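You operate a simulated robot arm through the tools that you are given. There is no shell and no other tool.

You run a simulated robot arm. Do the job below in one go: nothing can be reset, and whatever is moved stays where it is left.

## Task
Put things in order on the top of the packing bench. At the end: the jar (marked "JAM") from the top of the packing bench stands where the teal packet (marked "MIXED NUTS") stood; the teal packet from the top of the packing bench stands where the yellow tub (marked "BEARING") stood; the blue padlock from the top of the packing bench stands where the jar stood; the yellow tub from the top of the packing bench stands on top of the beige box (marked "NUTS"); whatever was shut is shut again. Leave all else as you found it, and nothing knocked over.
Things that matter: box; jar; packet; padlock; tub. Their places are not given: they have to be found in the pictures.

It is judged by the outcome, as a careful person would: the job done as asked, and still so three seconds after it is handed in. It fails if anything else is knocked over, pushed out of place, dropped, spilled or broken.

## Robot
A 6-joint arm with a two-finger gripper, fixed in place. Base frame: the origin is at the foot of the arm, x ahead of it, y to its left, z up; the work surface is at about z = 0. Readings come in mm, degrees, newtons and seconds.
With the tool pointing down near the work surface it reaches from about 240 to 620 mm from the base axis. Its first joint turns from -66.0 to 66.0 degrees. Payload 1.37 kg.
The TCP is the grasp point between the finger pads, 22 mm short of the fingertips. In the tool frame z runs along the fingers and y along their closing line. The gripper opens to 92 mm; its body begins 65 mm behind the TCP.
Orientation is that of the tool frame in the base frame, as a unit quaternion [x, y, z, w]. With the fingers straight down and closing along the base's y, the tool's x points along the base's -x, its y along +y and its z along -z.

## Interface
- The arm moves only by the tool move_arm. Its argument "moves" is a list of rows, each a list of 6 numbers: the shift along the tool's x, y, z in mm, then the turn, a rotation vector about the tool's x, y, z in degrees. In form: [[tx, ty, tz, rx, ry, rz], ...]. A call has 1 to 20 rows; each row is the pose to reach, as a shift and turn from the pose commanded when the call began, along the tool's axes at that moment. "jaw" is the gripper command, from -1 (fully open) to 1 (shut), values between in proportion, set as the call begins (left out, the last holds). Rows are played at 5 a second. More than 50 mm and 8.6 degrees between two rows, or a gripper value outside its range, and nothing of the call is played. A pose out of reach is approached as far as the arm can. The call stops where the force on the tool passes 40 N (or 10 N more than at its start, if that is more) or the arm is blocked; 0.2 s more then pass. Each finger travels about 59.9 mm/s and halts on what it meets, pressing with about 26 N; the grip force reading is that of the motor and also rises with nothing between the fingers. The clock runs only during rows and for 0.2 s after the last one: add rows that repeat a pose to give the fingers time. The reply holds the time, the measured pose of the TCP, the force on the tool along the base axes, the opening and the grip force, in the units named above and with some noise, with the torque about the TCP (base axes, N m) and any sound that the robot's microphone picked up, and new pictures: "show" is both (left out), scene, wrist or none.
- Cameras (640 x 400 px; columns grow to the right, rows downward): "scene" is fixed at [25.5, -432, 600.4]; the picture's right is [0.79, -0.61, 0.00], its down [-0.37, -0.48, -0.80] and it looks along [0.49, 0.63, -0.60] (base axes); focal length 302 px, centre (320, 200). "wrist" rides on the gripper at [71, 19, -102] in the tool frame; the picture's right is [-0.26, 0.97, 0.00], its down [-0.75, -0.20, -0.63] and it looks along [-0.60, -0.16, 0.78] (tool axes); focal length 280 px, centre (320, 200).
- probe_pixels(camera, pixels): for up to 12 pixels [column, row] of the newest picture of that camera ("zoom" is the newest enlarged one), the place [x, y, z] in the base frame of the surface seen there, good to about 2 mm, but the place of the scene camera against the robot may be out by one fixed shift of up to 25 mm in any direction. It takes no simulated time.
- close_up(camera, box): a new picture of the part [left, top, right, bottom] of that camera's present view, enlarged. It takes no simulated time.
- finish_job(): hands the job in; it is judged then, once.

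Leave the gripper open and the arm clear of the work at the hand-in unless told otherwise.

The tools are called as name(argument=value, ...) on one line, values as JSON. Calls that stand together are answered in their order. move_arm: Moves the arm, as the interface text tells. Its arguments: {"type":"object","properties":{"moves":{"type":"array"},"jaw":{"type":"number"},"show":{"type":"string","enum":["both","scene","wrist","none"]}},"required":["moves"]} The other tools are called the same way: probe_pixels (camera, pixels) gives the place of the surface under pixels of a picture; close_up (camera, box) takes an enlarged picture of a part of a camera's view; finish_job () hands the job in.

At the start:

```text
clock: 0.0
tcp_pos: [315.4, 291.2, 337.9]
tool_rot: [0.0, 1.0, 0.0, 0.001]
wrist_force: [-0.6, 0.7, 0.9]
moment: [-0.01, 0.0, 0.02]
finger_gap: 92.3
finger_force: 0.0
```

scene: 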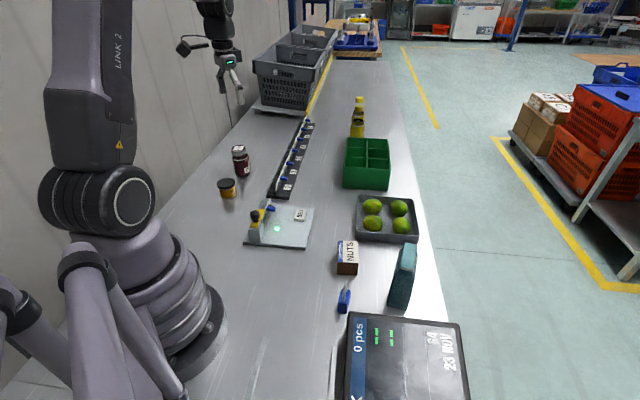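
wrist: 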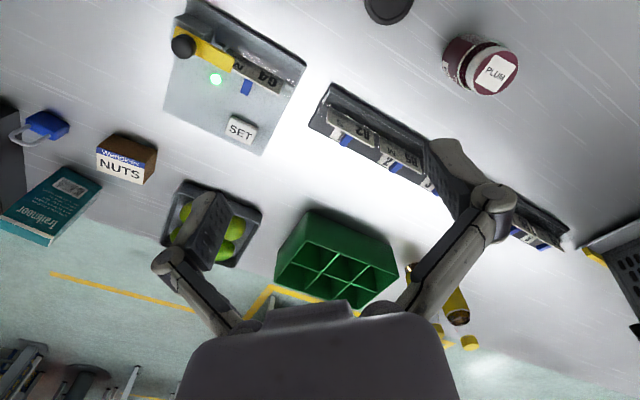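

I'll start by looking closer. In the scene picture I see a jar at about (241,160), a yellow-brown tub at (227,188), a beige box "NUTS" at (347,257), a teal packet at (403,275) and a blue padlock at (344,300). I'll enlarge these areas.

close_up(camera="scene", box=[300, 220, 440, 320])

close_up(camera="scene", box=[200, 120, 340, 220])

close_up(camera="wrist", box=[0, 80, 280, 260])

```text
4.00 times, centred on (370, 270) of scene
```

zoom: 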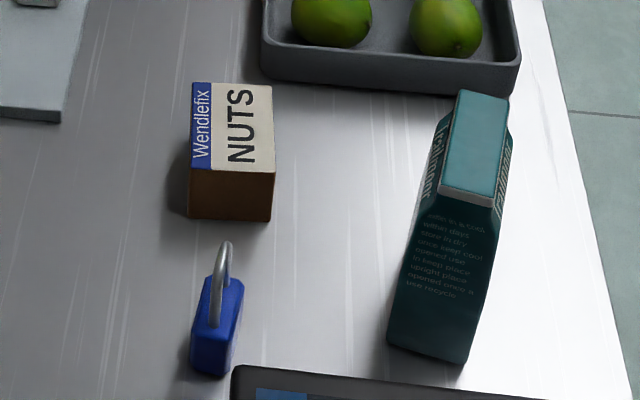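

```text
4.00 times, centred on (270, 170) of scene
```

zoom: 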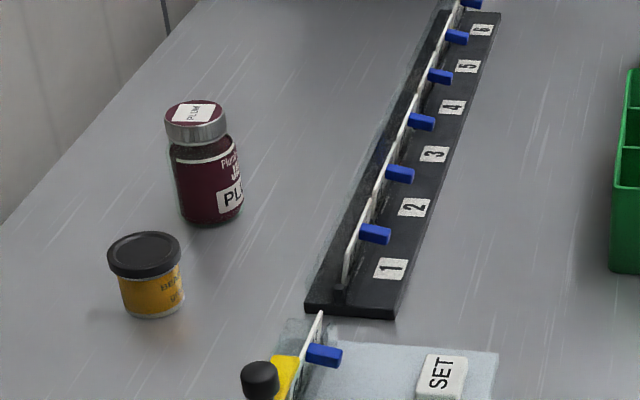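

```text
2.22 times, centred on (140, 170) of wrist
```

zoom: 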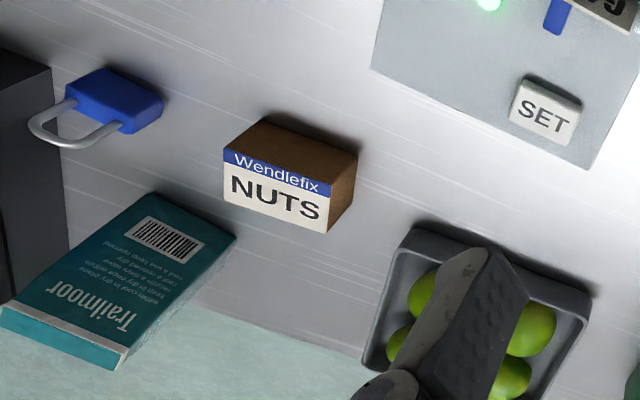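

Next I'll measure things in the wrist picture: the box around (126,160), the padlock (45,127), the packet (50,205), the jar lid (495,72) and the tub lid (388,8). I'll also measure the same things in the scene picture so I can work out its fixed shift.

probe_pixels(camera="wrist", pixels=[[98, 150], [143, 162], [97, 175], [140, 184], [156, 150], [112, 135], [388, 8], [495, 72], [45, 122], [60, 128], [30, 130], [14, 135]])

probe_pixels(camera="scene", pixels=[[349, 242], [357, 242], [367, 262], [338, 262], [347, 270], [236, 181], [242, 148], [227, 190], [240, 168], [413, 248], [404, 265], [345, 300]])

close_up(camera="wrist", box=[340, 0, 540, 120])

```text
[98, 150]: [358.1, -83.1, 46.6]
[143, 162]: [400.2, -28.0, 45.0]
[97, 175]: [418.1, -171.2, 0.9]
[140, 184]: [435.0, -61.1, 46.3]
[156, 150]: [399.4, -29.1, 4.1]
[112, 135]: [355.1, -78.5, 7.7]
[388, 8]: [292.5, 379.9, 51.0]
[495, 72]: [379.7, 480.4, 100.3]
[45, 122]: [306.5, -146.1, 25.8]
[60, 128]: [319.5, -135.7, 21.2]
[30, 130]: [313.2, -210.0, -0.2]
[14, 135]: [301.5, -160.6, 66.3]
```

```text
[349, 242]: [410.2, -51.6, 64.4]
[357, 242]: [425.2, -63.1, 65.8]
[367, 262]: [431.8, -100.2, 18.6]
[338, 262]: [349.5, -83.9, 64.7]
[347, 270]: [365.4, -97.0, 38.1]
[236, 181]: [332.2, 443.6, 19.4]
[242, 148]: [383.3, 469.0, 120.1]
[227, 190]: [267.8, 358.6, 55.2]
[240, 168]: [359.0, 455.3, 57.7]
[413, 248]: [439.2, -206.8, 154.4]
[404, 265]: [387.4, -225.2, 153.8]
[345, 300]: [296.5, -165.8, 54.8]
```

```text
3.20 times, centred on (440, 60) of wrist
```

zoom: 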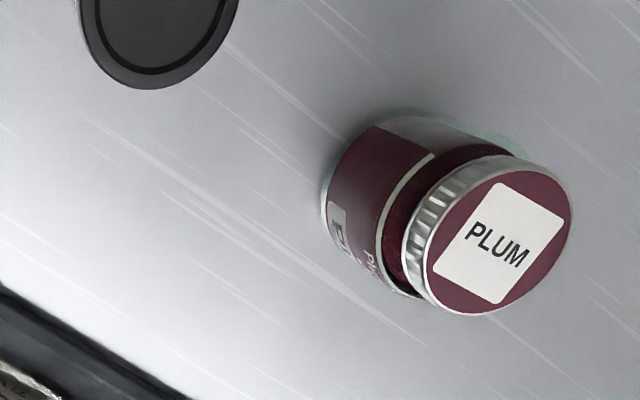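

The wrist readings put the box top at z≈46, the tub lid at about (292,380,51) and the jar lid at about (380,480,100). The scene camera reads about 19 mm too high. I'll check how close the wall at the left is, at scene (150,100) to (215,150), and look at the surroundings of the packet and padlock.

probe_pixels(camera="scene", pixels=[[160, 100], [200, 110], [180, 180], [205, 160], [240, 120], [250, 90], [270, 205], [254, 235], [285, 190], [365, 318], [355, 340], [440, 320]])

close_up(camera="scene", box=[150, 0, 350, 125])

close_up(camera="scene", box=[230, 180, 330, 260])

```text
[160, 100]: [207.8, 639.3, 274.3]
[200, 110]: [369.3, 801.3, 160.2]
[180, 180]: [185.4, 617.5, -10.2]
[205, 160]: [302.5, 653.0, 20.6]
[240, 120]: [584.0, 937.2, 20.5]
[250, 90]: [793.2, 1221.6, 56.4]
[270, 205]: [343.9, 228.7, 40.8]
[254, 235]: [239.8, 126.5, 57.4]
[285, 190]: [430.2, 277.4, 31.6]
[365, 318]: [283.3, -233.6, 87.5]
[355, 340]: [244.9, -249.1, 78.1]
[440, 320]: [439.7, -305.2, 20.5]
```

```text
3.20 times, centred on (250, 62) of scene
```

zoom: 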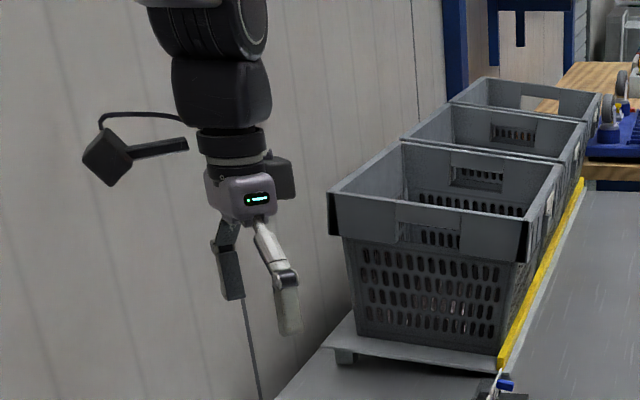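

```text
5.00 times, centred on (280, 220) of scene
```

zoom: 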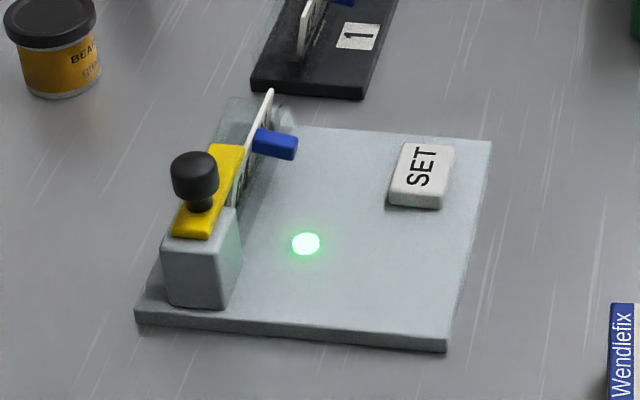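

The wall is far enough away at y>600. I'll move the open gripper to about (292,380,200), above the tub, to get a close wrist view of the tub and jar.

move_arm(moves=[[5, 18, 28, 0, 0, 0], [10, 36, 55, 0, 0, 0], [14, 54, 83, 0, 0, 0], [19, 72, 110, 0, 0, 0], [23, 89, 138, 0, 0, 0], [23, 89, 138, 0, 0, 0]], jaw=-1, show="both")

```text
clock: 1.4
tcp_pos: [291.7, 381.6, 200.9]
tool_rot: [0.0, 1.0, 0.0, 0.0]
wrist_force: [0.3, -0.5, -0.1]
moment: [0.01, -0.02, 0.02]
finger_gap: 92.1
finger_force: 0.0
```

scene: 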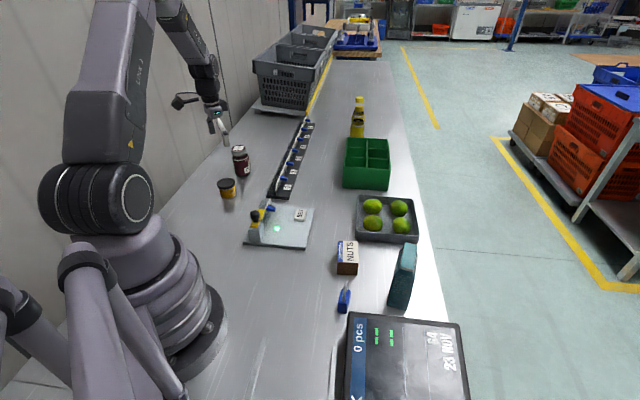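
wrist: 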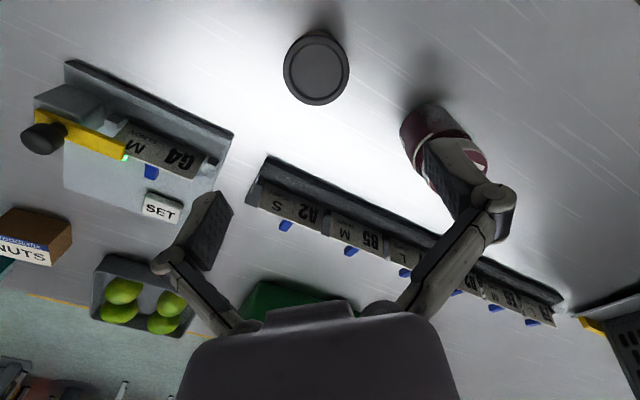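

The tub lid now sits at (316,68), just below the tool line. I'll probe its rim and the bench beside it.

probe_pixels(camera="wrist", pixels=[[316, 68], [286, 68], [346, 68], [316, 38], [316, 97], [300, 45], [335, 92], [317, 104], [316, 110], [410, 120], [420, 135]])

close_up(camera="wrist", box=[250, 10, 410, 110])

```text
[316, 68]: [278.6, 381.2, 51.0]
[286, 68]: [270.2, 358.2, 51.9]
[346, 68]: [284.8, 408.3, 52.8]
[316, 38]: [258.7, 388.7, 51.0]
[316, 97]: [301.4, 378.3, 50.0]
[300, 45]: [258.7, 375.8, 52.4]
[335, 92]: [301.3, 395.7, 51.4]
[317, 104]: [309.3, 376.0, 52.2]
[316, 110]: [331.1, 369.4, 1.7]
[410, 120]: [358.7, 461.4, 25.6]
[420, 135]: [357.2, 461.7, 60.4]
```

```text
4.00 times, centred on (330, 60) of wrist
```

zoom: 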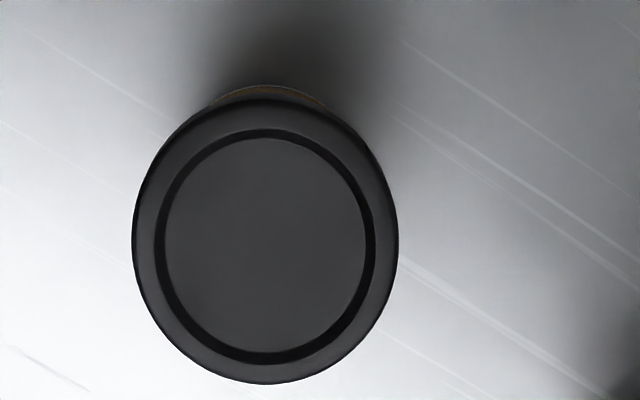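

I'll probe the lid rim just inside its outline in the enlarged picture, to fix the centre and diameter.

probe_pixels(camera="zoom", pixels=[[136, 245], [394, 236], [269, 103], [262, 379], [170, 150], [362, 335], [175, 335], [360, 145], [265, 240]])

```text
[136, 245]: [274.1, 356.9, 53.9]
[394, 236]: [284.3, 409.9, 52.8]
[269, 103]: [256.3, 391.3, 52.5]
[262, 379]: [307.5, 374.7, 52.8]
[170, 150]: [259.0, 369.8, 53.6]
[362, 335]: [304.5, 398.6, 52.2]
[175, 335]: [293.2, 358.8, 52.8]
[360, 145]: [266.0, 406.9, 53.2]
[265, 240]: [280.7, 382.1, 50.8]
```

The tub centre comes out at about (280.6, 383.4). Its lid is about 54 mm across and its top is at z≈53. I'll line up over it and go down to TCP z≈38 with the jaws open.

move_arm(moves=[[11.5, 2.3, 20, 0, 0, 0], [11.5, 2.3, 50, 0, 0, 0], [11.5, 2.3, 80, 0, 0, 0], [11.5, 2.3, 110, 0, 0, 0], [11.5, 2.3, 135, 0, 0, 0], [11.5, 2.3, 150, 0, 0, 0], [11.5, 2.3, 162, 0, 0, 0], [11.5, 2.3, 162, 0, 0, 0]], jaw=-1, show="both")

```text
clock: 3.2
tcp_pos: [282.3, 383.1, 38.0]
tool_rot: [-0.001, 1.0, 0.0, 0.0]
wrist_force: [-0.5, 0.5, -0.4]
moment: [0.03, 0.0, 0.01]
finger_gap: 92.2
finger_force: 0.0
```

scene: 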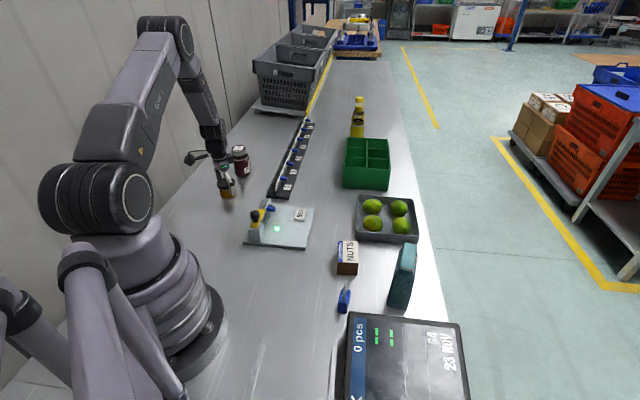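
wrist: 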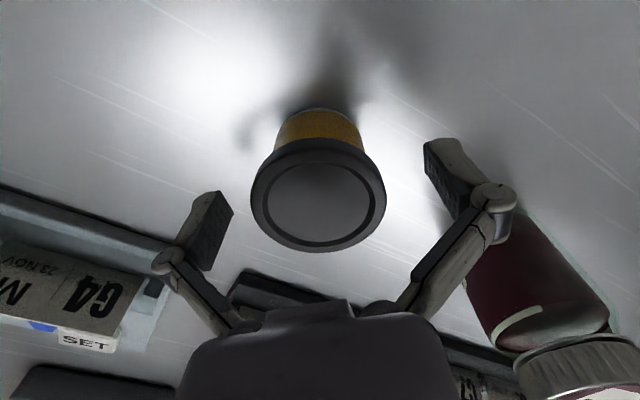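

The tub lid is centred between the fingers at (318,195), and the jar on the right is clear. I'll close the jaws.

move_arm(moves=[[0, 0, 0, 0, 0, 0], [0, 0, 0, 0, 0, 0], [0, 0, 0, 0, 0, 0], [0, 0, 0, 0, 0, 0], [0, 0, 0, 0, 0, 0]], jaw=1, show="wrist")

```text
clock: 4.4
tcp_pos: [281.6, 383.6, 39.8]
tool_rot: [0.0, 1.0, 0.0, 0.0]
wrist_force: [-1.3, -0.5, 5.1]
moment: [0.01, 0.04, -0.01]
finger_gap: 56.8
finger_force: 25.6
```

wrist: 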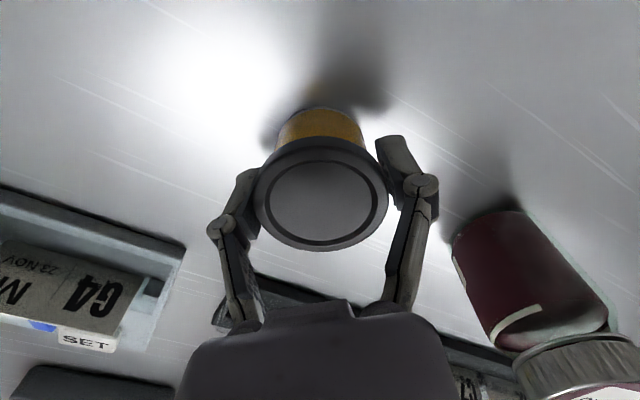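

The tub is held, with a gap of 56.8 mm. I'll lift it straight up to about z=210 and check that it came along.

move_arm(moves=[[0, 0, -10, 0, 0, 0], [0, 0, -25, 0, 0, 0], [0, 0, -45, 0, 0, 0], [0, 0, -75, 0, 0, 0], [0, 0, -105, 0, 0, 0], [0, 0, -135, 0, 0, 0], [0, 0, -160, 0, 0, 0], [0, 0, -175, 0, 0, 0], [0, 0, -175, 0, 0, 0]], show="both")

```text
clock: 6.4
tcp_pos: [280.8, 381.3, 212.7]
tool_rot: [0.001, 1.0, 0.0, 0.0]
wrist_force: [0.6, -0.5, -1.1]
moment: [0.02, -0.02, 0.01]
finger_gap: 56.0
finger_force: 25.6
```

scene: 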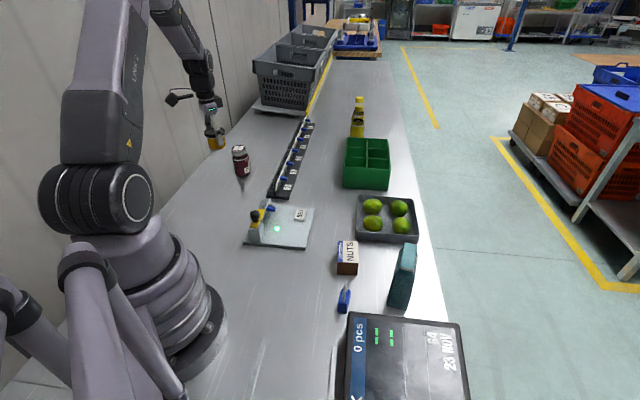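
wrist: 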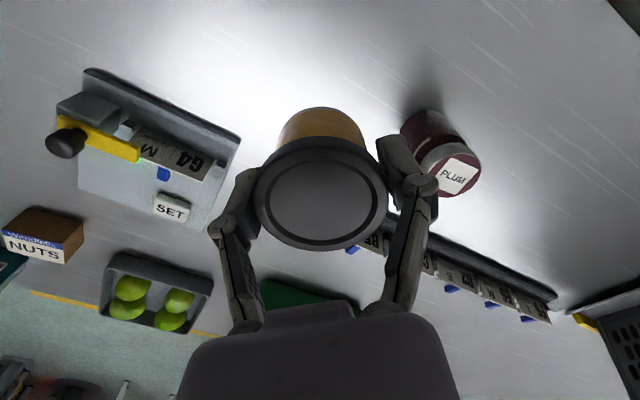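

The tub is in the grip and hanging steady. While the jar lid is visible at (450,165), I'll enlarge it to measure its centre.

close_up(camera="wrist", box=[385, 100, 497, 170])

probe_pixels(camera="wrist", pixels=[[415, 118], [440, 116], [452, 178], [480, 165], [452, 152], [436, 188], [470, 185], [466, 149]])

```text
5.71 times, centred on (441, 135) of wrist
```

zoom: 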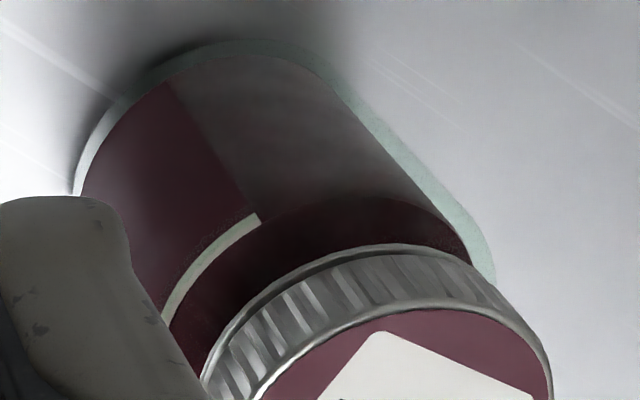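

```text
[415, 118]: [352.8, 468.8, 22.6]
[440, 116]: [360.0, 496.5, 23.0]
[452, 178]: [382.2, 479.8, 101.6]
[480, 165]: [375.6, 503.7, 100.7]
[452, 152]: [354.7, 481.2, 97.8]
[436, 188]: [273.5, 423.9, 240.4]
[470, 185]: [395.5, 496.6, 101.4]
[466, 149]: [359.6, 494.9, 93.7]
```

The jar lid centre is about (378,482) with its top at z≈101. Next I'll carry the tub across at about z=235 to roughly (315, 60) and look at the box from there.

move_arm(moves=[[-4, -20, -20, 0, 0, 0], [-8, -55, -25, 0, 0, 0], [-12, -90, -25, 0, 0, 0], [-15, -125, -25, 0, 0, 0], [-18, -160, -25, 0, 0, 0], [-22, -195, -25, 0, 0, 0], [-26, -230, -25, 0, 0, 0], [-30, -265, -25, 0, 0, 0], [-33, -300, -25, 0, 0, 0], [-34, -320, -25, 0, 0, 0], [-34, -320, -25, 0, 0, 0]], show="both")

```text
clock: 8.8
tcp_pos: [316.4, 60.9, 238.0]
tool_rot: [-0.001, 1.0, 0.001, 0.0]
wrist_force: [-1.0, 0.1, -1.2]
moment: [0.01, 0.01, -0.01]
finger_gap: 56.0
finger_force: 26.4
```

scene: 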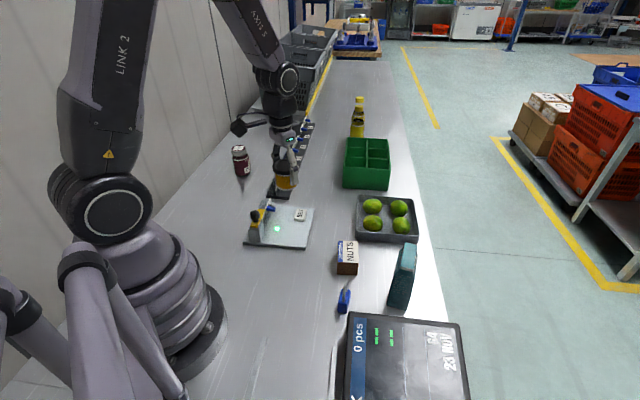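
wrist: 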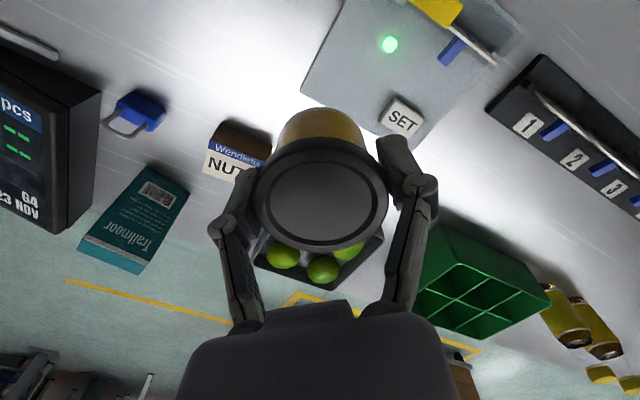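

The box is partly behind the fingers at (235,160). I'll enlarge that spot for a second measurement of its top face.

close_up(camera="wrist", box=[190, 105, 286, 195])

close_up(camera="scene", box=[320, 225, 384, 285])

```text
4.44 times, centred on (238, 150) of wrist
```

zoom: 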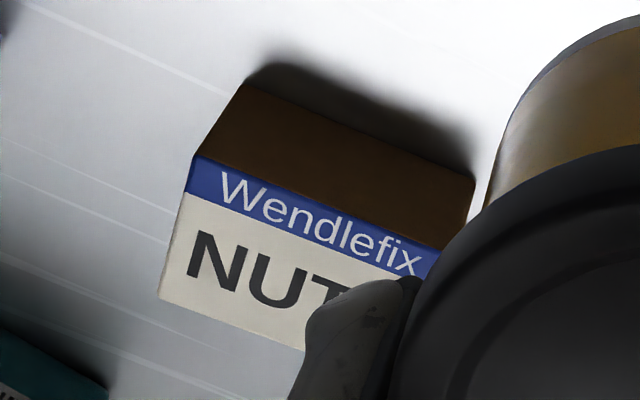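

```text
6.67 times, centred on (352, 255) of scene
```

zoom: 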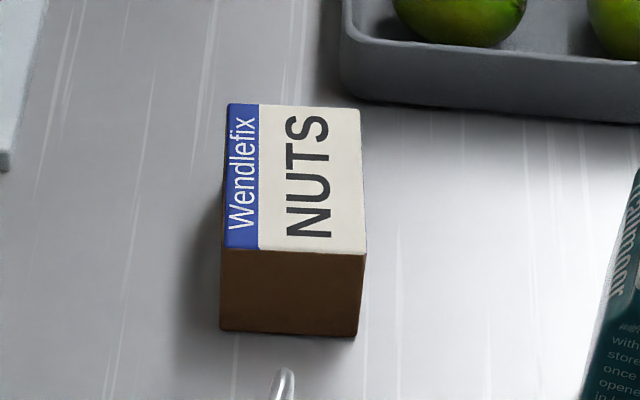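

I'll probe the box top corners in both views: the scene zoom just taken, and the wrist picture with corners at about (209,141), (265,161) and (203,172).

probe_pixels(camera="zoom", pixels=[[231, 107], [356, 112], [361, 247], [226, 242], [293, 178]])

probe_pixels(camera="wrist", pixels=[[210, 142], [262, 162], [203, 171], [232, 152], [230, 178], [240, 135], [266, 155]])

```text
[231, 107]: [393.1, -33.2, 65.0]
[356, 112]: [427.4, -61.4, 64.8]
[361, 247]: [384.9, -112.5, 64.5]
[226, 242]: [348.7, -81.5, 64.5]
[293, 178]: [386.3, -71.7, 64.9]
```

```text
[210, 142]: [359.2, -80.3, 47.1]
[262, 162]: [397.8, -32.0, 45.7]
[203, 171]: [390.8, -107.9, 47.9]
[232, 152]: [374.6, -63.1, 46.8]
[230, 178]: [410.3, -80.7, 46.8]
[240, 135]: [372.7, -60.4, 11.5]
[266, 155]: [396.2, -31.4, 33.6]
```

Both views agree that the box top centre is about (396.5, -71.5) at z≈46.5. The scene camera correction is roughly (+8, +1, -18). I'll carry the tub over the box and go down to TCP z≈100, which leaves its base about 15 mm above the box.

move_arm(moves=[[-14, -20, 0, 0, 0, 0], [-30, -47, 0, 0, 0, 0], [-46, -75, 0, 0, 0, 0], [-62, -103, 0, 0, 0, 0], [-76, -125, 0, 0, 0, 0], [-81.7, -133.5, 5, 0, 0, 0], [-81.7, -133.5, 35, 0, 0, 0], [-81.7, -133.5, 65, 0, 0, 0], [-81.7, -133.5, 95, 0, 0, 0], [-81.7, -133.5, 120, 0, 0, 0], [-81.7, -133.5, 135, 0, 0, 0], [-81.7, -133.5, 138, 0, 0, 0], [-81.7, -133.5, 138, 0, 0, 0]], show="both")

```text
clock: 11.6
tcp_pos: [398.7, -70.0, 101.9]
tool_rot: [0.0, 1.0, 0.0, 0.0]
wrist_force: [0.5, -0.4, -1.7]
moment: [-0.02, 0.02, -0.04]
finger_gap: 56.2
finger_force: 25.7
```

scene: 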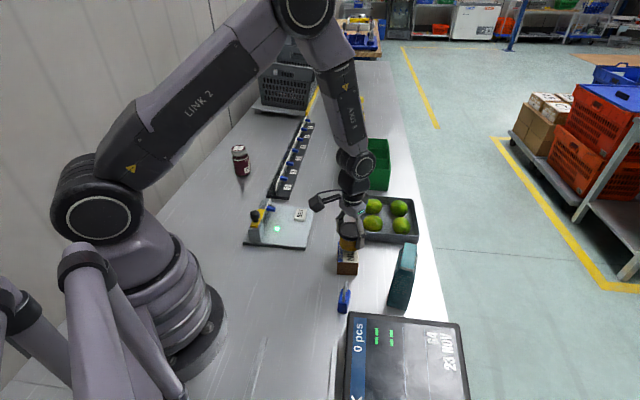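
wrist: 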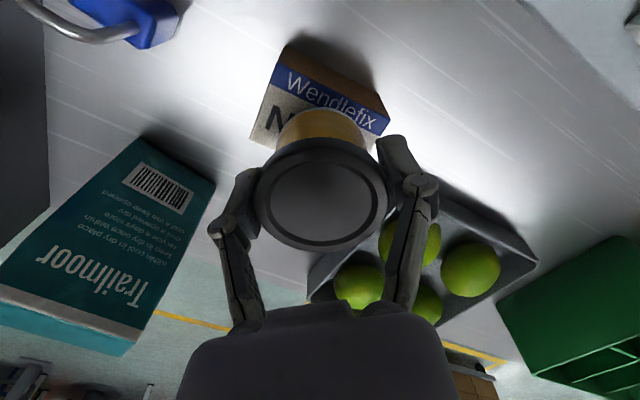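

The tub is hovering just above the box. I'll check the alignment in enlarged views before going down.

close_up(camera="wrist", box=[230, 30, 410, 160])

close_up(camera="scene", box=[310, 200, 400, 285])

probe_pixels(camera="wrist", pixels=[[278, 65], [388, 118], [252, 138], [290, 50], [320, 112], [290, 135], [300, 85]])

```text
3.08 times, centred on (320, 95) of wrist
```

zoom: 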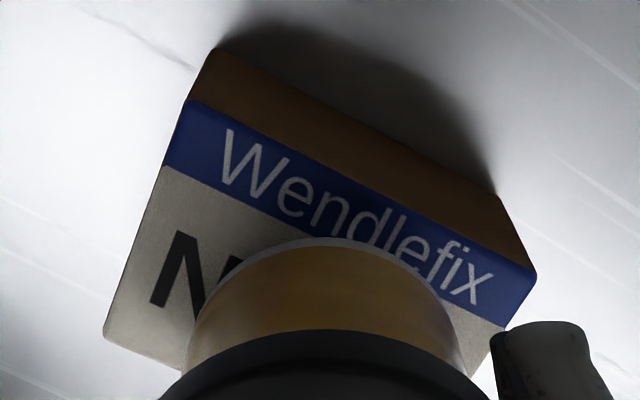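

```text
4.71 times, centred on (355, 242) of scene
```

zoom: 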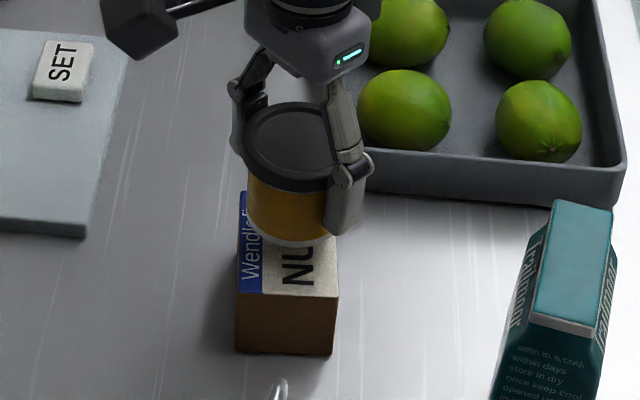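

```text
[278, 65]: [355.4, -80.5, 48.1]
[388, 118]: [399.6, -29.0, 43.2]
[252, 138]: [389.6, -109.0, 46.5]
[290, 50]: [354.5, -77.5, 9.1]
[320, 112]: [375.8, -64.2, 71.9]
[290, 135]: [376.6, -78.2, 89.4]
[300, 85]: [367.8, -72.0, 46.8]
```

The alignment is good. The box centre reads (395.8,-70.5), so I'll shift 1 mm and go down slowly in small steps, watching the force.

move_arm(moves=[[1, 0.3, 4, 0, 0, 0], [1, 0.3, 8, 0, 0, 0], [1, 0.3, 11, 0, 0, 0], [1, 0.3, 13, 0, 0, 0], [1, 0.3, 13, 0, 0, 0]], show="none")

move_arm(moves=[[0, 0, 0.5, 0, 0, 0], [0, 0, 1, 0, 0, 0], [0, 0, 1, 0, 0, 0]], show="none")

```text
clock: 12.8
tcp_pos: [396.0, -69.6, 87.4]
tool_rot: [0.0, 1.0, 0.0, 0.0]
wrist_force: [-0.4, 1.0, -1.7]
moment: [0.0, 0.01, -0.01]
finger_gap: 56.1
finger_force: 25.9
```

```text
clock: 13.6
tcp_pos: [395.2, -69.7, 85.2]
tool_rot: [0.0, 1.0, 0.001, 0.0]
wrist_force: [-0.1, 0.5, -1.4]
moment: [-0.01, 0.0, -0.01]
finger_gap: 55.8
finger_force: 26.1
```

No contact yet at a commanded z of about 86, with the force still around -1.5 N. I'll keep going down in small steps.

move_arm(moves=[[0, 0, 0.5, 0, 0, 0], [0, 0, 1, 0, 0, 0], [0, 0, 1, 0, 0, 0]], show="wrist")

```text
clock: 14.4
tcp_pos: [394.6, -70.8, 84.3]
tool_rot: [0.0, 1.0, 0.0, 0.0]
wrist_force: [0.1, 0.5, -0.9]
moment: [-0.02, -0.04, 0.0]
finger_gap: 56.2
finger_force: 25.9
```

wrist: 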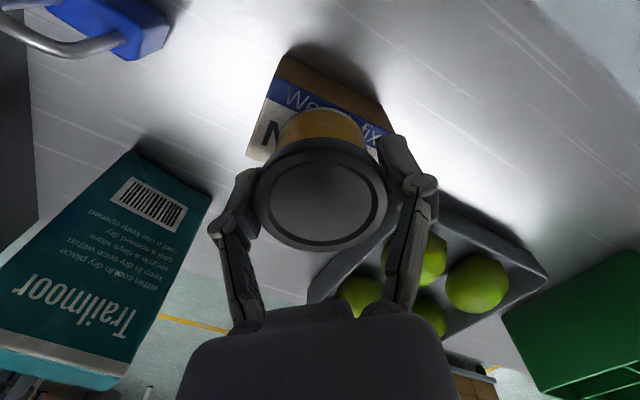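

move_arm(moves=[[0, 0, 0.4, 0, 0, 0], [0, 0, 0.8, 0, 0, 0], [0, 0, 0.8, 0, 0, 0]], show="none")

close_up(camera="scene", box=[310, 200, 400, 285])

```text
clock: 15.2
tcp_pos: [396.1, -70.3, 84.8]
tool_rot: [0.0, 1.0, 0.0, -0.001]
wrist_force: [-0.6, -0.6, 0.8]
moment: [-0.06, 0.01, -0.02]
finger_gap: 55.8
finger_force: 25.6
```

```text
4.71 times, centred on (355, 242) of scene
```

zoom: 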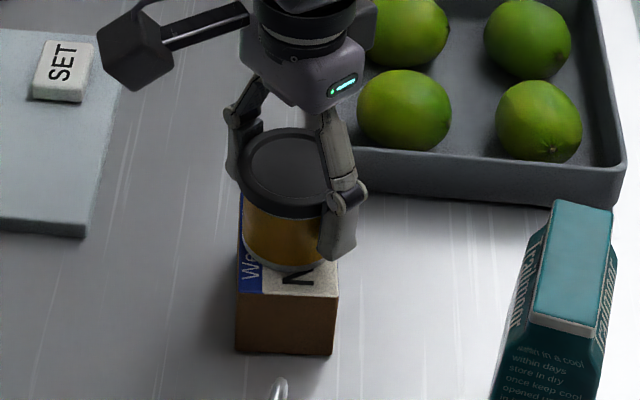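

The vertical force went from -1.5 to +0.8 N, so the tub is just touching. One more half millimetre to confirm.

move_arm(moves=[[0, 0, 0.6, 0, 0, 0], [0, 0, 0.6, 0, 0, 0]], show="none")

```text
clock: 15.8
tcp_pos: [396.1, -69.9, 84.4]
tool_rot: [0.0, 1.0, 0.001, 0.0]
wrist_force: [-2.4, -1.5, 6.2]
moment: [0.01, 0.08, 0.02]
finger_gap: 56.7
finger_force: 25.7
```

The tub is firmly seated at 6 N. I'll open the jaws, holding still.

move_arm(moves=[[0, 0, 0, 0, 0, 0], [0, 0, 0, 0, 0, 0], [0, 0, 0, 0, 0, 0], [0, 0, 0, 0, 0, 0]], jaw=-1, show="both")

```text
clock: 16.8
tcp_pos: [395.9, -70.0, 83.5]
tool_rot: [0.0, 1.0, 0.0, 0.001]
wrist_force: [-0.6, 0.5, -0.4]
moment: [0.0, 0.0, 0.02]
finger_gap: 92.0
finger_force: 0.1
```

scene: 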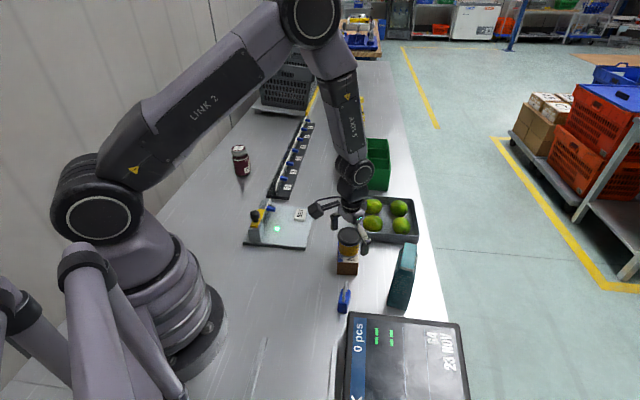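
wrist: 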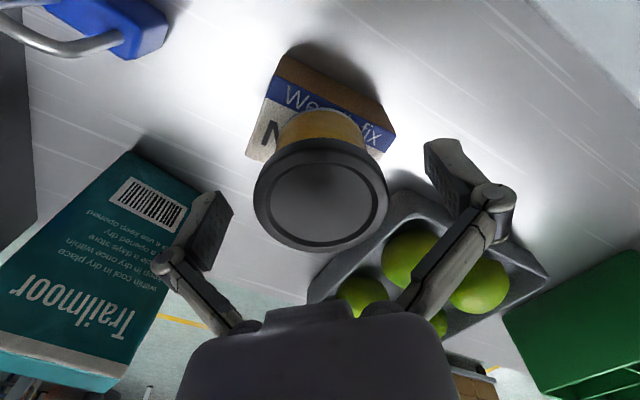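

The tub stands free on the box. I'll back straight up to about z=235.

move_arm(moves=[[0, 0, -15, 0, 0, 0], [0, 0, -40, 0, 0, 0], [0, 0, -75, 0, 0, 0], [0, 0, -110, 0, 0, 0], [0, 0, -150, 0, 0, 0], [0, 0, -150, 0, 0, 0]], show="both")

```text
clock: 18.2
tcp_pos: [393.4, -73.0, 234.6]
tool_rot: [0.0, 1.0, 0.0, 0.0]
wrist_force: [0.9, -0.3, -0.5]
moment: [-0.02, -0.03, 0.01]
finger_gap: 92.0
finger_force: 0.0
```

scene: 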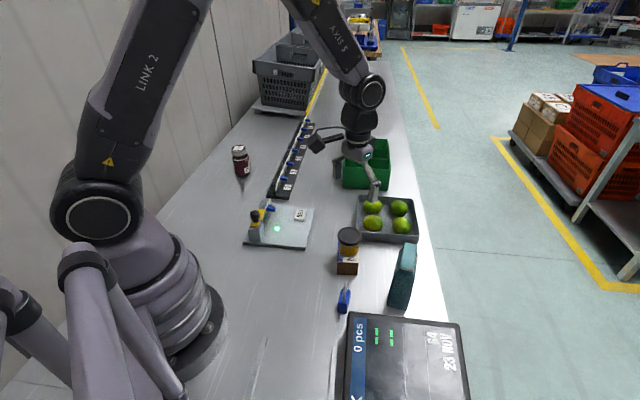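
wrist: 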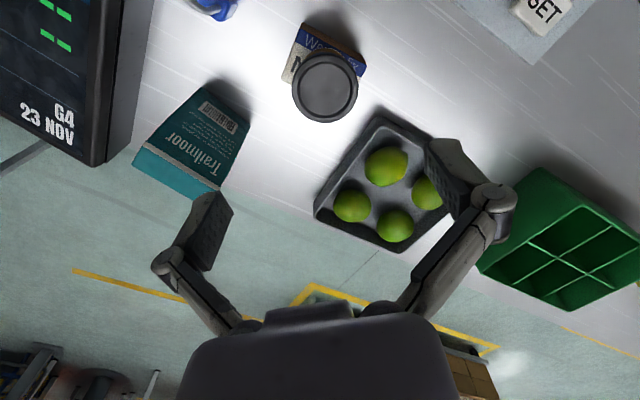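

The tub sits well on the box. I'll enlarge the packet, around (195,150) in the wrist view, to measure its shape and direction.

close_up(camera="wrist", box=[110, 75, 270, 205])

close_up(camera="scene", box=[370, 230, 440, 320])

```text
3.08 times, centred on (190, 140) of wrist
```

zoom: 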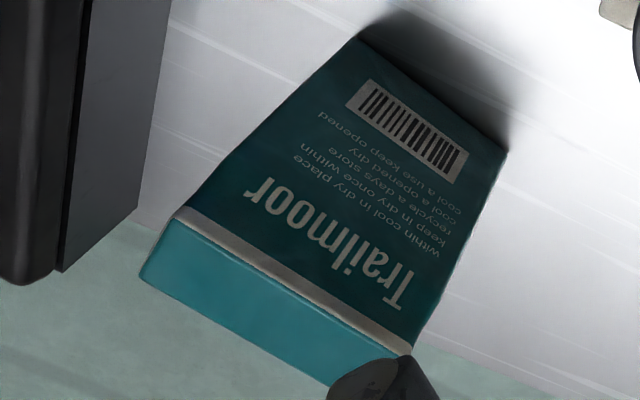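

```text
4.44 times, centred on (405, 275) of scene
```

zoom: 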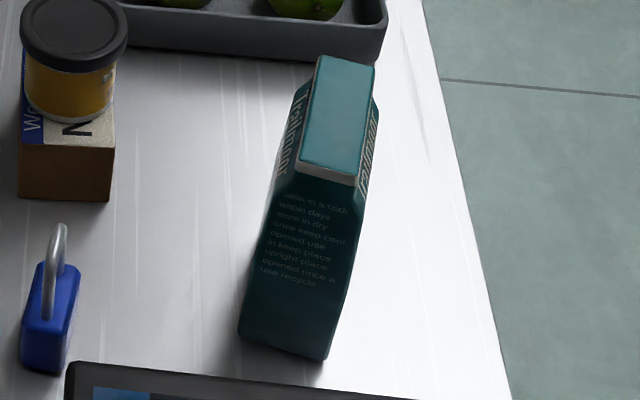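

I'll probe the packet's top face and its near side in the wrist picture, then the display unit beside it.

probe_pixels(camera="wrist", pixels=[[147, 146], [216, 189], [134, 164], [190, 197], [170, 170], [182, 163], [204, 89], [249, 123], [225, 110], [190, 120], [215, 150], [232, 140]])

probe_pixels(camera="zoom", pixels=[[320, 60], [372, 69], [302, 158], [356, 174], [340, 115], [245, 335], [322, 355], [285, 270], [290, 200], [90, 365], [300, 385], [380, 395]])

probe_pixels(camera="wrist", pixels=[[150, 15], [140, 60], [118, 130], [100, 160], [60, 140], [96, 80], [110, 40], [140, 100]])

```text
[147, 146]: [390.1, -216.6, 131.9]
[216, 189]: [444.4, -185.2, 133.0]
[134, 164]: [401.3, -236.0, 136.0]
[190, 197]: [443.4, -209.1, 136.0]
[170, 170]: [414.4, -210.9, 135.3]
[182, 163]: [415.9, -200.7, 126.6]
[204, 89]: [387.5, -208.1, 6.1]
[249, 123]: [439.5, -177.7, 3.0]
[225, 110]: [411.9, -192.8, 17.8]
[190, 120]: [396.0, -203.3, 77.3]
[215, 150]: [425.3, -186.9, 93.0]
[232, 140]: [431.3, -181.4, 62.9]
```

```text
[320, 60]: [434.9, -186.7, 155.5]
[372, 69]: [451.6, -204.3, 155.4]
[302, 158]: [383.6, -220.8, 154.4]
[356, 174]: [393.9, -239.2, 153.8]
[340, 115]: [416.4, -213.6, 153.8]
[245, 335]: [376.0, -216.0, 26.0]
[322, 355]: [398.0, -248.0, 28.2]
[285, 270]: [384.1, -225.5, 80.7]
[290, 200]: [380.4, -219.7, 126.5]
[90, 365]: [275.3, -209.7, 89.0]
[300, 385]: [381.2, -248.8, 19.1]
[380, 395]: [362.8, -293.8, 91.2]
```

```text
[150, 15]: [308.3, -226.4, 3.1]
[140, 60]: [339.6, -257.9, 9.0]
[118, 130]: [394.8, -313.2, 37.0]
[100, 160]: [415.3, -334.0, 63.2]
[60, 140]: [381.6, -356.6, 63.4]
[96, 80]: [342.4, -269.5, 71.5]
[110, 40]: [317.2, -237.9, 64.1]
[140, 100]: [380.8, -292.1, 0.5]
```

I now have the packet: centre about (424,-211.5), about 66 × 44 mm and 136 mm tall. Its long side points about 30° from the base x, and its shoulders taper above z≈110. The display unit is about 54 mm from it. I'll move above it at z≈233 and turn the jaws 30° so they close across the 44 mm side.

move_arm(moves=[[-5, -25, 0, 0, 0, -5], [-10, -50, 0, 0, 0, -10], [-15, -75, 0, 0, 0, -15], [-20, -100, 0, 0, 0, -20], [-25, -125, 0, 0, 0, -25], [-28.6, -140.9, 0, 0, 0, -30.3], [-28.6, -140.9, 0, 0, 0, -30.3]], show="both")

```text
clock: 19.8
tcp_pos: [425.0, -210.9, 235.2]
tool_rot: [-0.262, 0.965, 0.0, 0.0]
wrist_force: [0.7, 0.4, 0.3]
moment: [-0.01, -0.02, -0.01]
finger_gap: 92.1
finger_force: 0.0
```

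scene: 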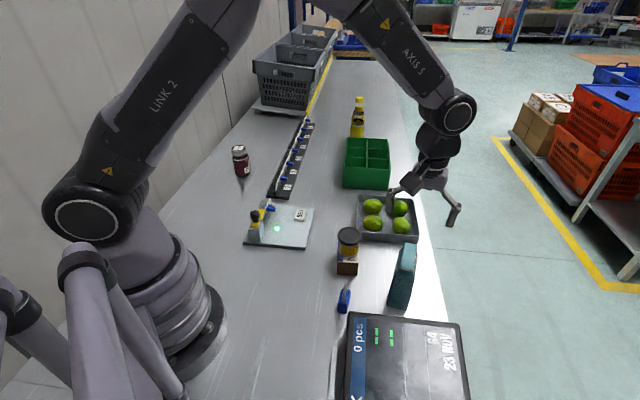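
wrist: 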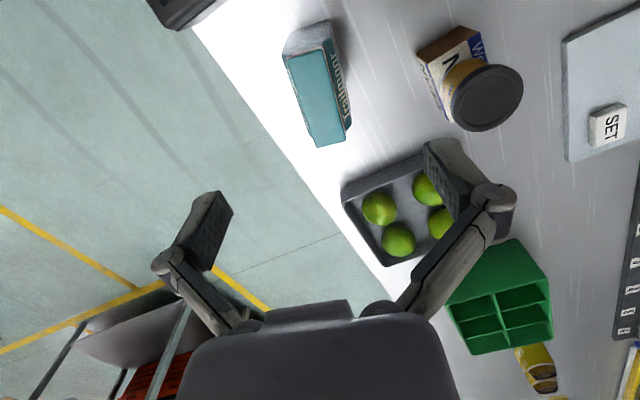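

The packet's long edges in the wrist view, from (287,60) to (315,145), run parallel to the tool's x axis, so the turn is right. I'll re-measure its top here to centre on it.

close_up(camera="wrist", box=[265, 10, 385, 155])

```text
2.76 times, centred on (325, 82) of wrist
```

zoom: 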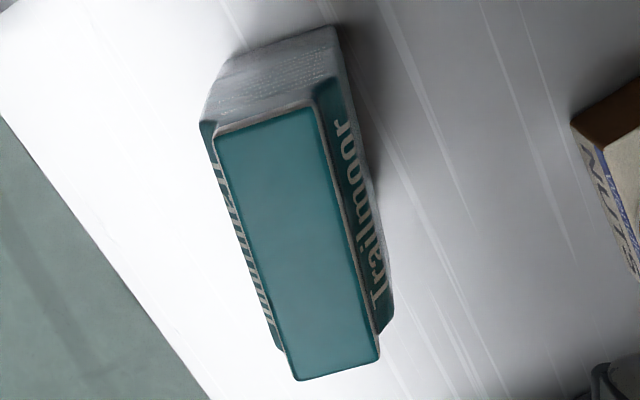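

probe_pixels(camera="zoom", pixels=[[219, 140], [312, 107], [295, 376], [376, 356], [300, 240], [204, 128], [330, 90], [386, 310], [340, 45], [232, 62], [260, 300], [355, 200]])

```text
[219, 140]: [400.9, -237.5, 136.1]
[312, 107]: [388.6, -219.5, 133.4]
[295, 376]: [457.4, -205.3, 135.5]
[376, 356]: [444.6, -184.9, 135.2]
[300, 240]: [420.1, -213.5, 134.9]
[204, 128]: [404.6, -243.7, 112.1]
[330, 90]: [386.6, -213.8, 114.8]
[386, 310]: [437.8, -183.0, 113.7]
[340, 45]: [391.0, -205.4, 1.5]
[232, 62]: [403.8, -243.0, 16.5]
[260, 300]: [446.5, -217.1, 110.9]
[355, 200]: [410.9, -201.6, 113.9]
```

The top-face centre is (423,-212) and the shoulders are at z≈112. I'll nudge 1 mm and go down to TCP z≈92 with the jaws open around it.

move_arm(moves=[[1, 0.3, 20, 0, 0, 0], [1, 0.3, 50, 0, 0, 0], [1, 0.3, 80, 0, 0, 0], [1, 0.3, 105, 0, 0, 0], [1, 0.3, 125, 0, 0, 0], [1, 0.3, 137, 0, 0, 0], [1, 0.3, 141.5, 0, 0, 0], [1, 0.3, 141.5, 0, 0, 0]], show="both")

```text
clock: 21.6
tcp_pos: [424.5, -210.8, 93.0]
tool_rot: [-0.261, 0.965, 0.001, 0.001]
wrist_force: [-0.3, -0.7, 0.5]
moment: [-0.01, 0.02, 0.0]
finger_gap: 92.0
finger_force: 0.0
```

scene: 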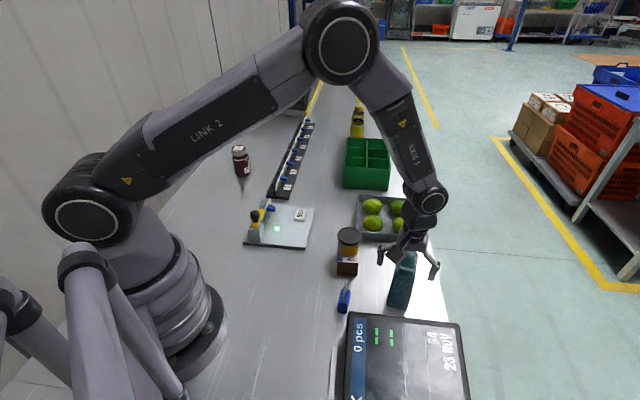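
wrist: 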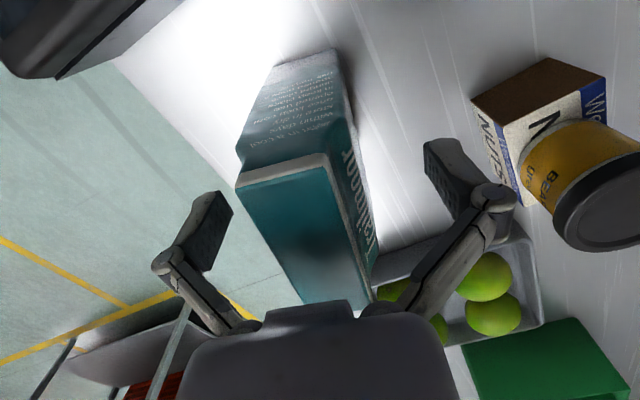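

The packet is centred between the fingers at (300,220) with clearance all round. I'll close on it.

move_arm(moves=[[0, 0, 0, 0, 0, 0], [0, 0, 0, 0, 0, 0], [0, 0, 0, 0, 0, 0], [0, 0, 0, 0, 0, 0], [0, 0, 0, 0, 0, 0], [0, 0, 0, 0, 0, 0]], jaw=1, show="wrist")

```text
clock: 23.0
tcp_pos: [424.8, -210.6, 91.7]
tool_rot: [-0.261, 0.965, 0.0, -0.001]
wrist_force: [-0.7, -2.4, 4.8]
moment: [0.0, 0.0, 0.03]
finger_gap: 42.1
finger_force: 26.3
```

wrist: 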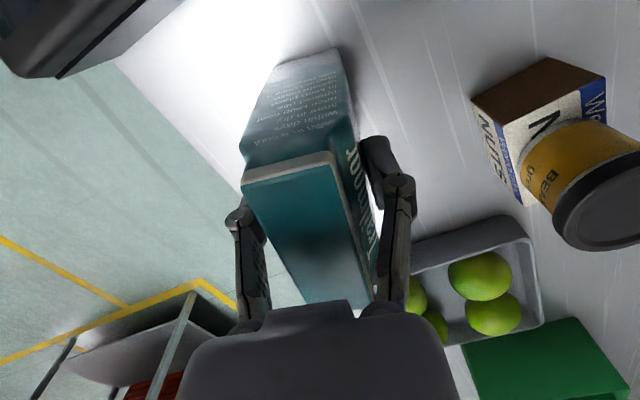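

Held at 42 mm. I'll lift it straight up by 145 mm.

move_arm(moves=[[0, 0, -8, 0, 0, 0], [0, 0, -20, 0, 0, 0], [0, 0, -40, 0, 0, 0], [0, 0, -65, 0, 0, 0], [0, 0, -95, 0, 0, 0], [0, 0, -125, 0, 0, 0], [0, 0, -145, 0, 0, 0], [0, 0, -145, 0, 0, 0]], show="both")

```text
clock: 24.8
tcp_pos: [422.5, -211.3, 238.7]
tool_rot: [-0.261, 0.965, 0.0, 0.0]
wrist_force: [-0.6, -0.1, -1.6]
moment: [0.0, -0.03, 0.0]
finger_gap: 42.2
finger_force: 26.9
```

scene: 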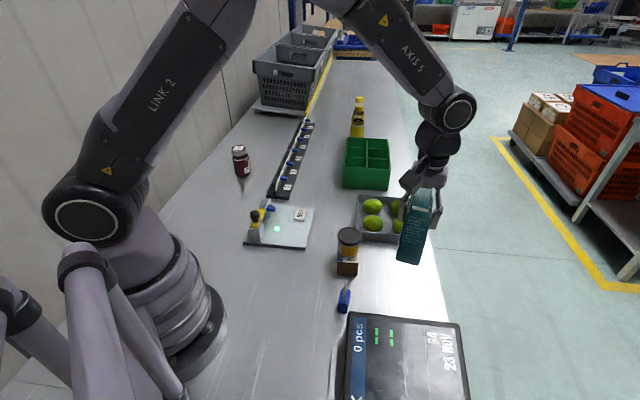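
wrist: 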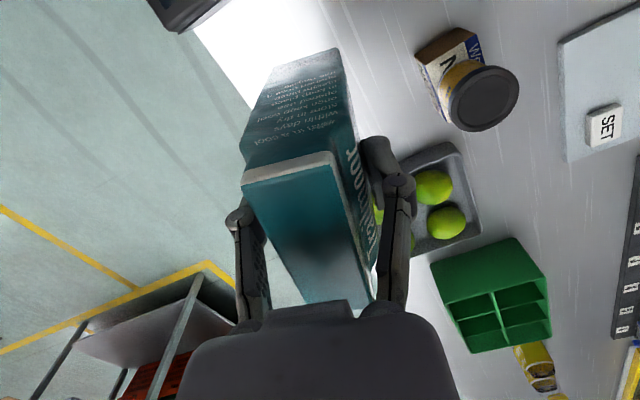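

The packet hangs upright and weighs little, about 1.6 N. I'll carry it at this height by an inward arc, clear of the tub on the box and the SET panel, to above the tub's old place at (281, 383.5). Its orientation stays as it is.

move_arm(moves=[[3.6, 18, 0, 0, 0, 0], [9, 45, 0, 0, 0, 0], [16, 80, 0, 0, 0, 0], [21.9, 107.6, 0, 0, 0, 0], [7.3, 149.1, 0, 0, 0, 0], [-7.4, 190.8, 0, 0, 0, 0], [-22.1, 232.4, 0, 0, 0, 0], [-39.4, 268.6, 0, 0, 0, 0], [-56.6, 304.9, 0, 0, 0, 0], [-74.0, 341.1, 0, 0, 0, 0], [-88.4, 373.2, 0, 0, 0, 0], [-102.8, 405.3, 0, 0, 0, 0], [-117.2, 437.4, 0, 0, 0, 0], [-131.7, 469.5, 0, 0, 0, 0], [-146.9, 508.3, 0, 0, 0, 0], [-162.2, 546.9, 0, 0, 0, 0], [-172, 572, 0, 0, 0, 0], [-177.5, 585.8, 0, 0, 0, 0], [-177.5, 585.8, 0, 0, 0, 0]], show="both")

```text
clock: 28.8
tcp_pos: [283.1, 385.2, 237.8]
tool_rot: [-0.262, 0.965, -0.001, 0.001]
wrist_force: [-0.5, 0.2, -1.2]
moment: [-0.04, 0.03, 0.03]
finger_gap: 42.3
finger_force: 25.8
```

scene: 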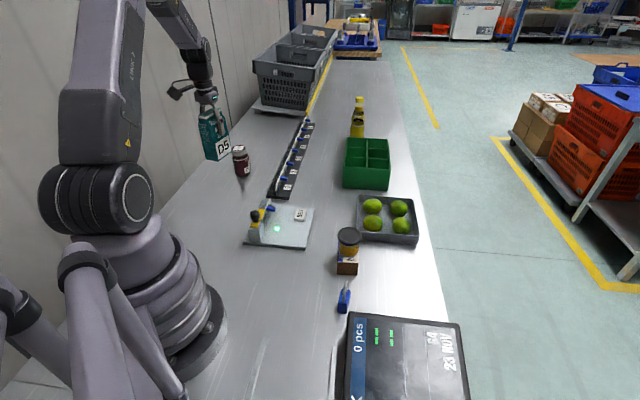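
wrist: 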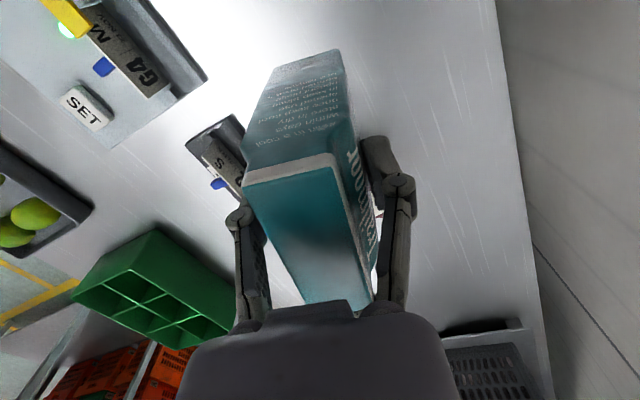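

The packet is over the tub's old place with nothing around it. I'll lower it to about 5 mm above the bench.

move_arm(moves=[[0, 0, 15, 0, 0, 0], [0, 0, 45, 0, 0, 0], [0, 0, 75, 0, 0, 0], [0, 0, 105, 0, 0, 0], [0, 0, 125, 0, 0, 0], [0, 0, 136, 0, 0, 0], [0, 0, 140, 0, 0, 0], [0, 0, 140, 0, 0, 0]], show="both")

move_arm(moves=[[0, 0, 1.5, 0, 0, 0], [0, 0, 3, 0, 0, 0], [0, 0, 3, 0, 0, 0]], show="none")

```text
clock: 30.6
tcp_pos: [280.2, 386.5, 96.5]
tool_rot: [-0.261, 0.965, 0.0, 0.0]
wrist_force: [-0.4, 0.2, -2.4]
moment: [0.01, 0.03, -0.02]
finger_gap: 42.1
finger_force: 25.7
```

scene: 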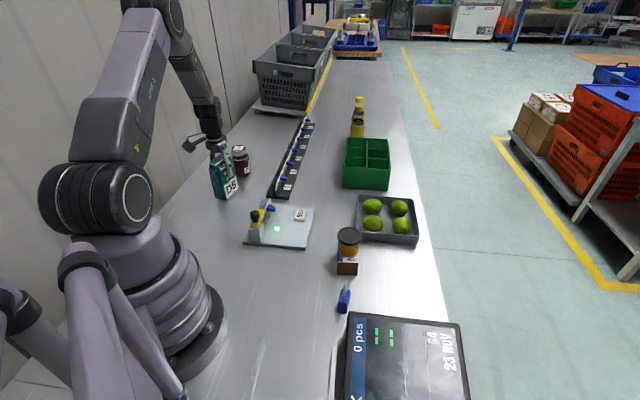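
wrist: 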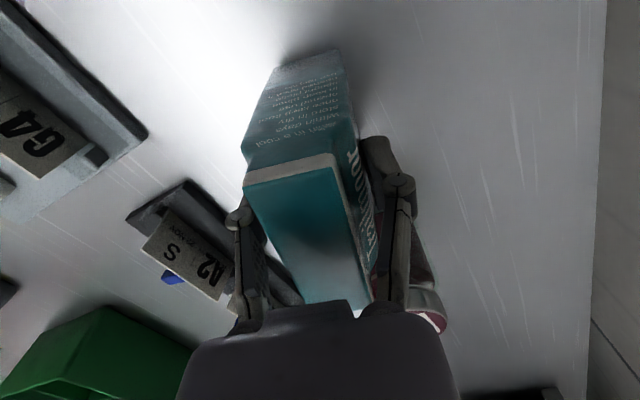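

```text
clock: 31.4
tcp_pos: [281.5, 385.3, 93.3]
tool_rot: [-0.262, 0.965, 0.001, 0.001]
wrist_force: [0.8, 1.0, -1.2]
moment: [0.03, 0.03, -0.01]
finger_gap: 42.2
finger_force: 25.9
```

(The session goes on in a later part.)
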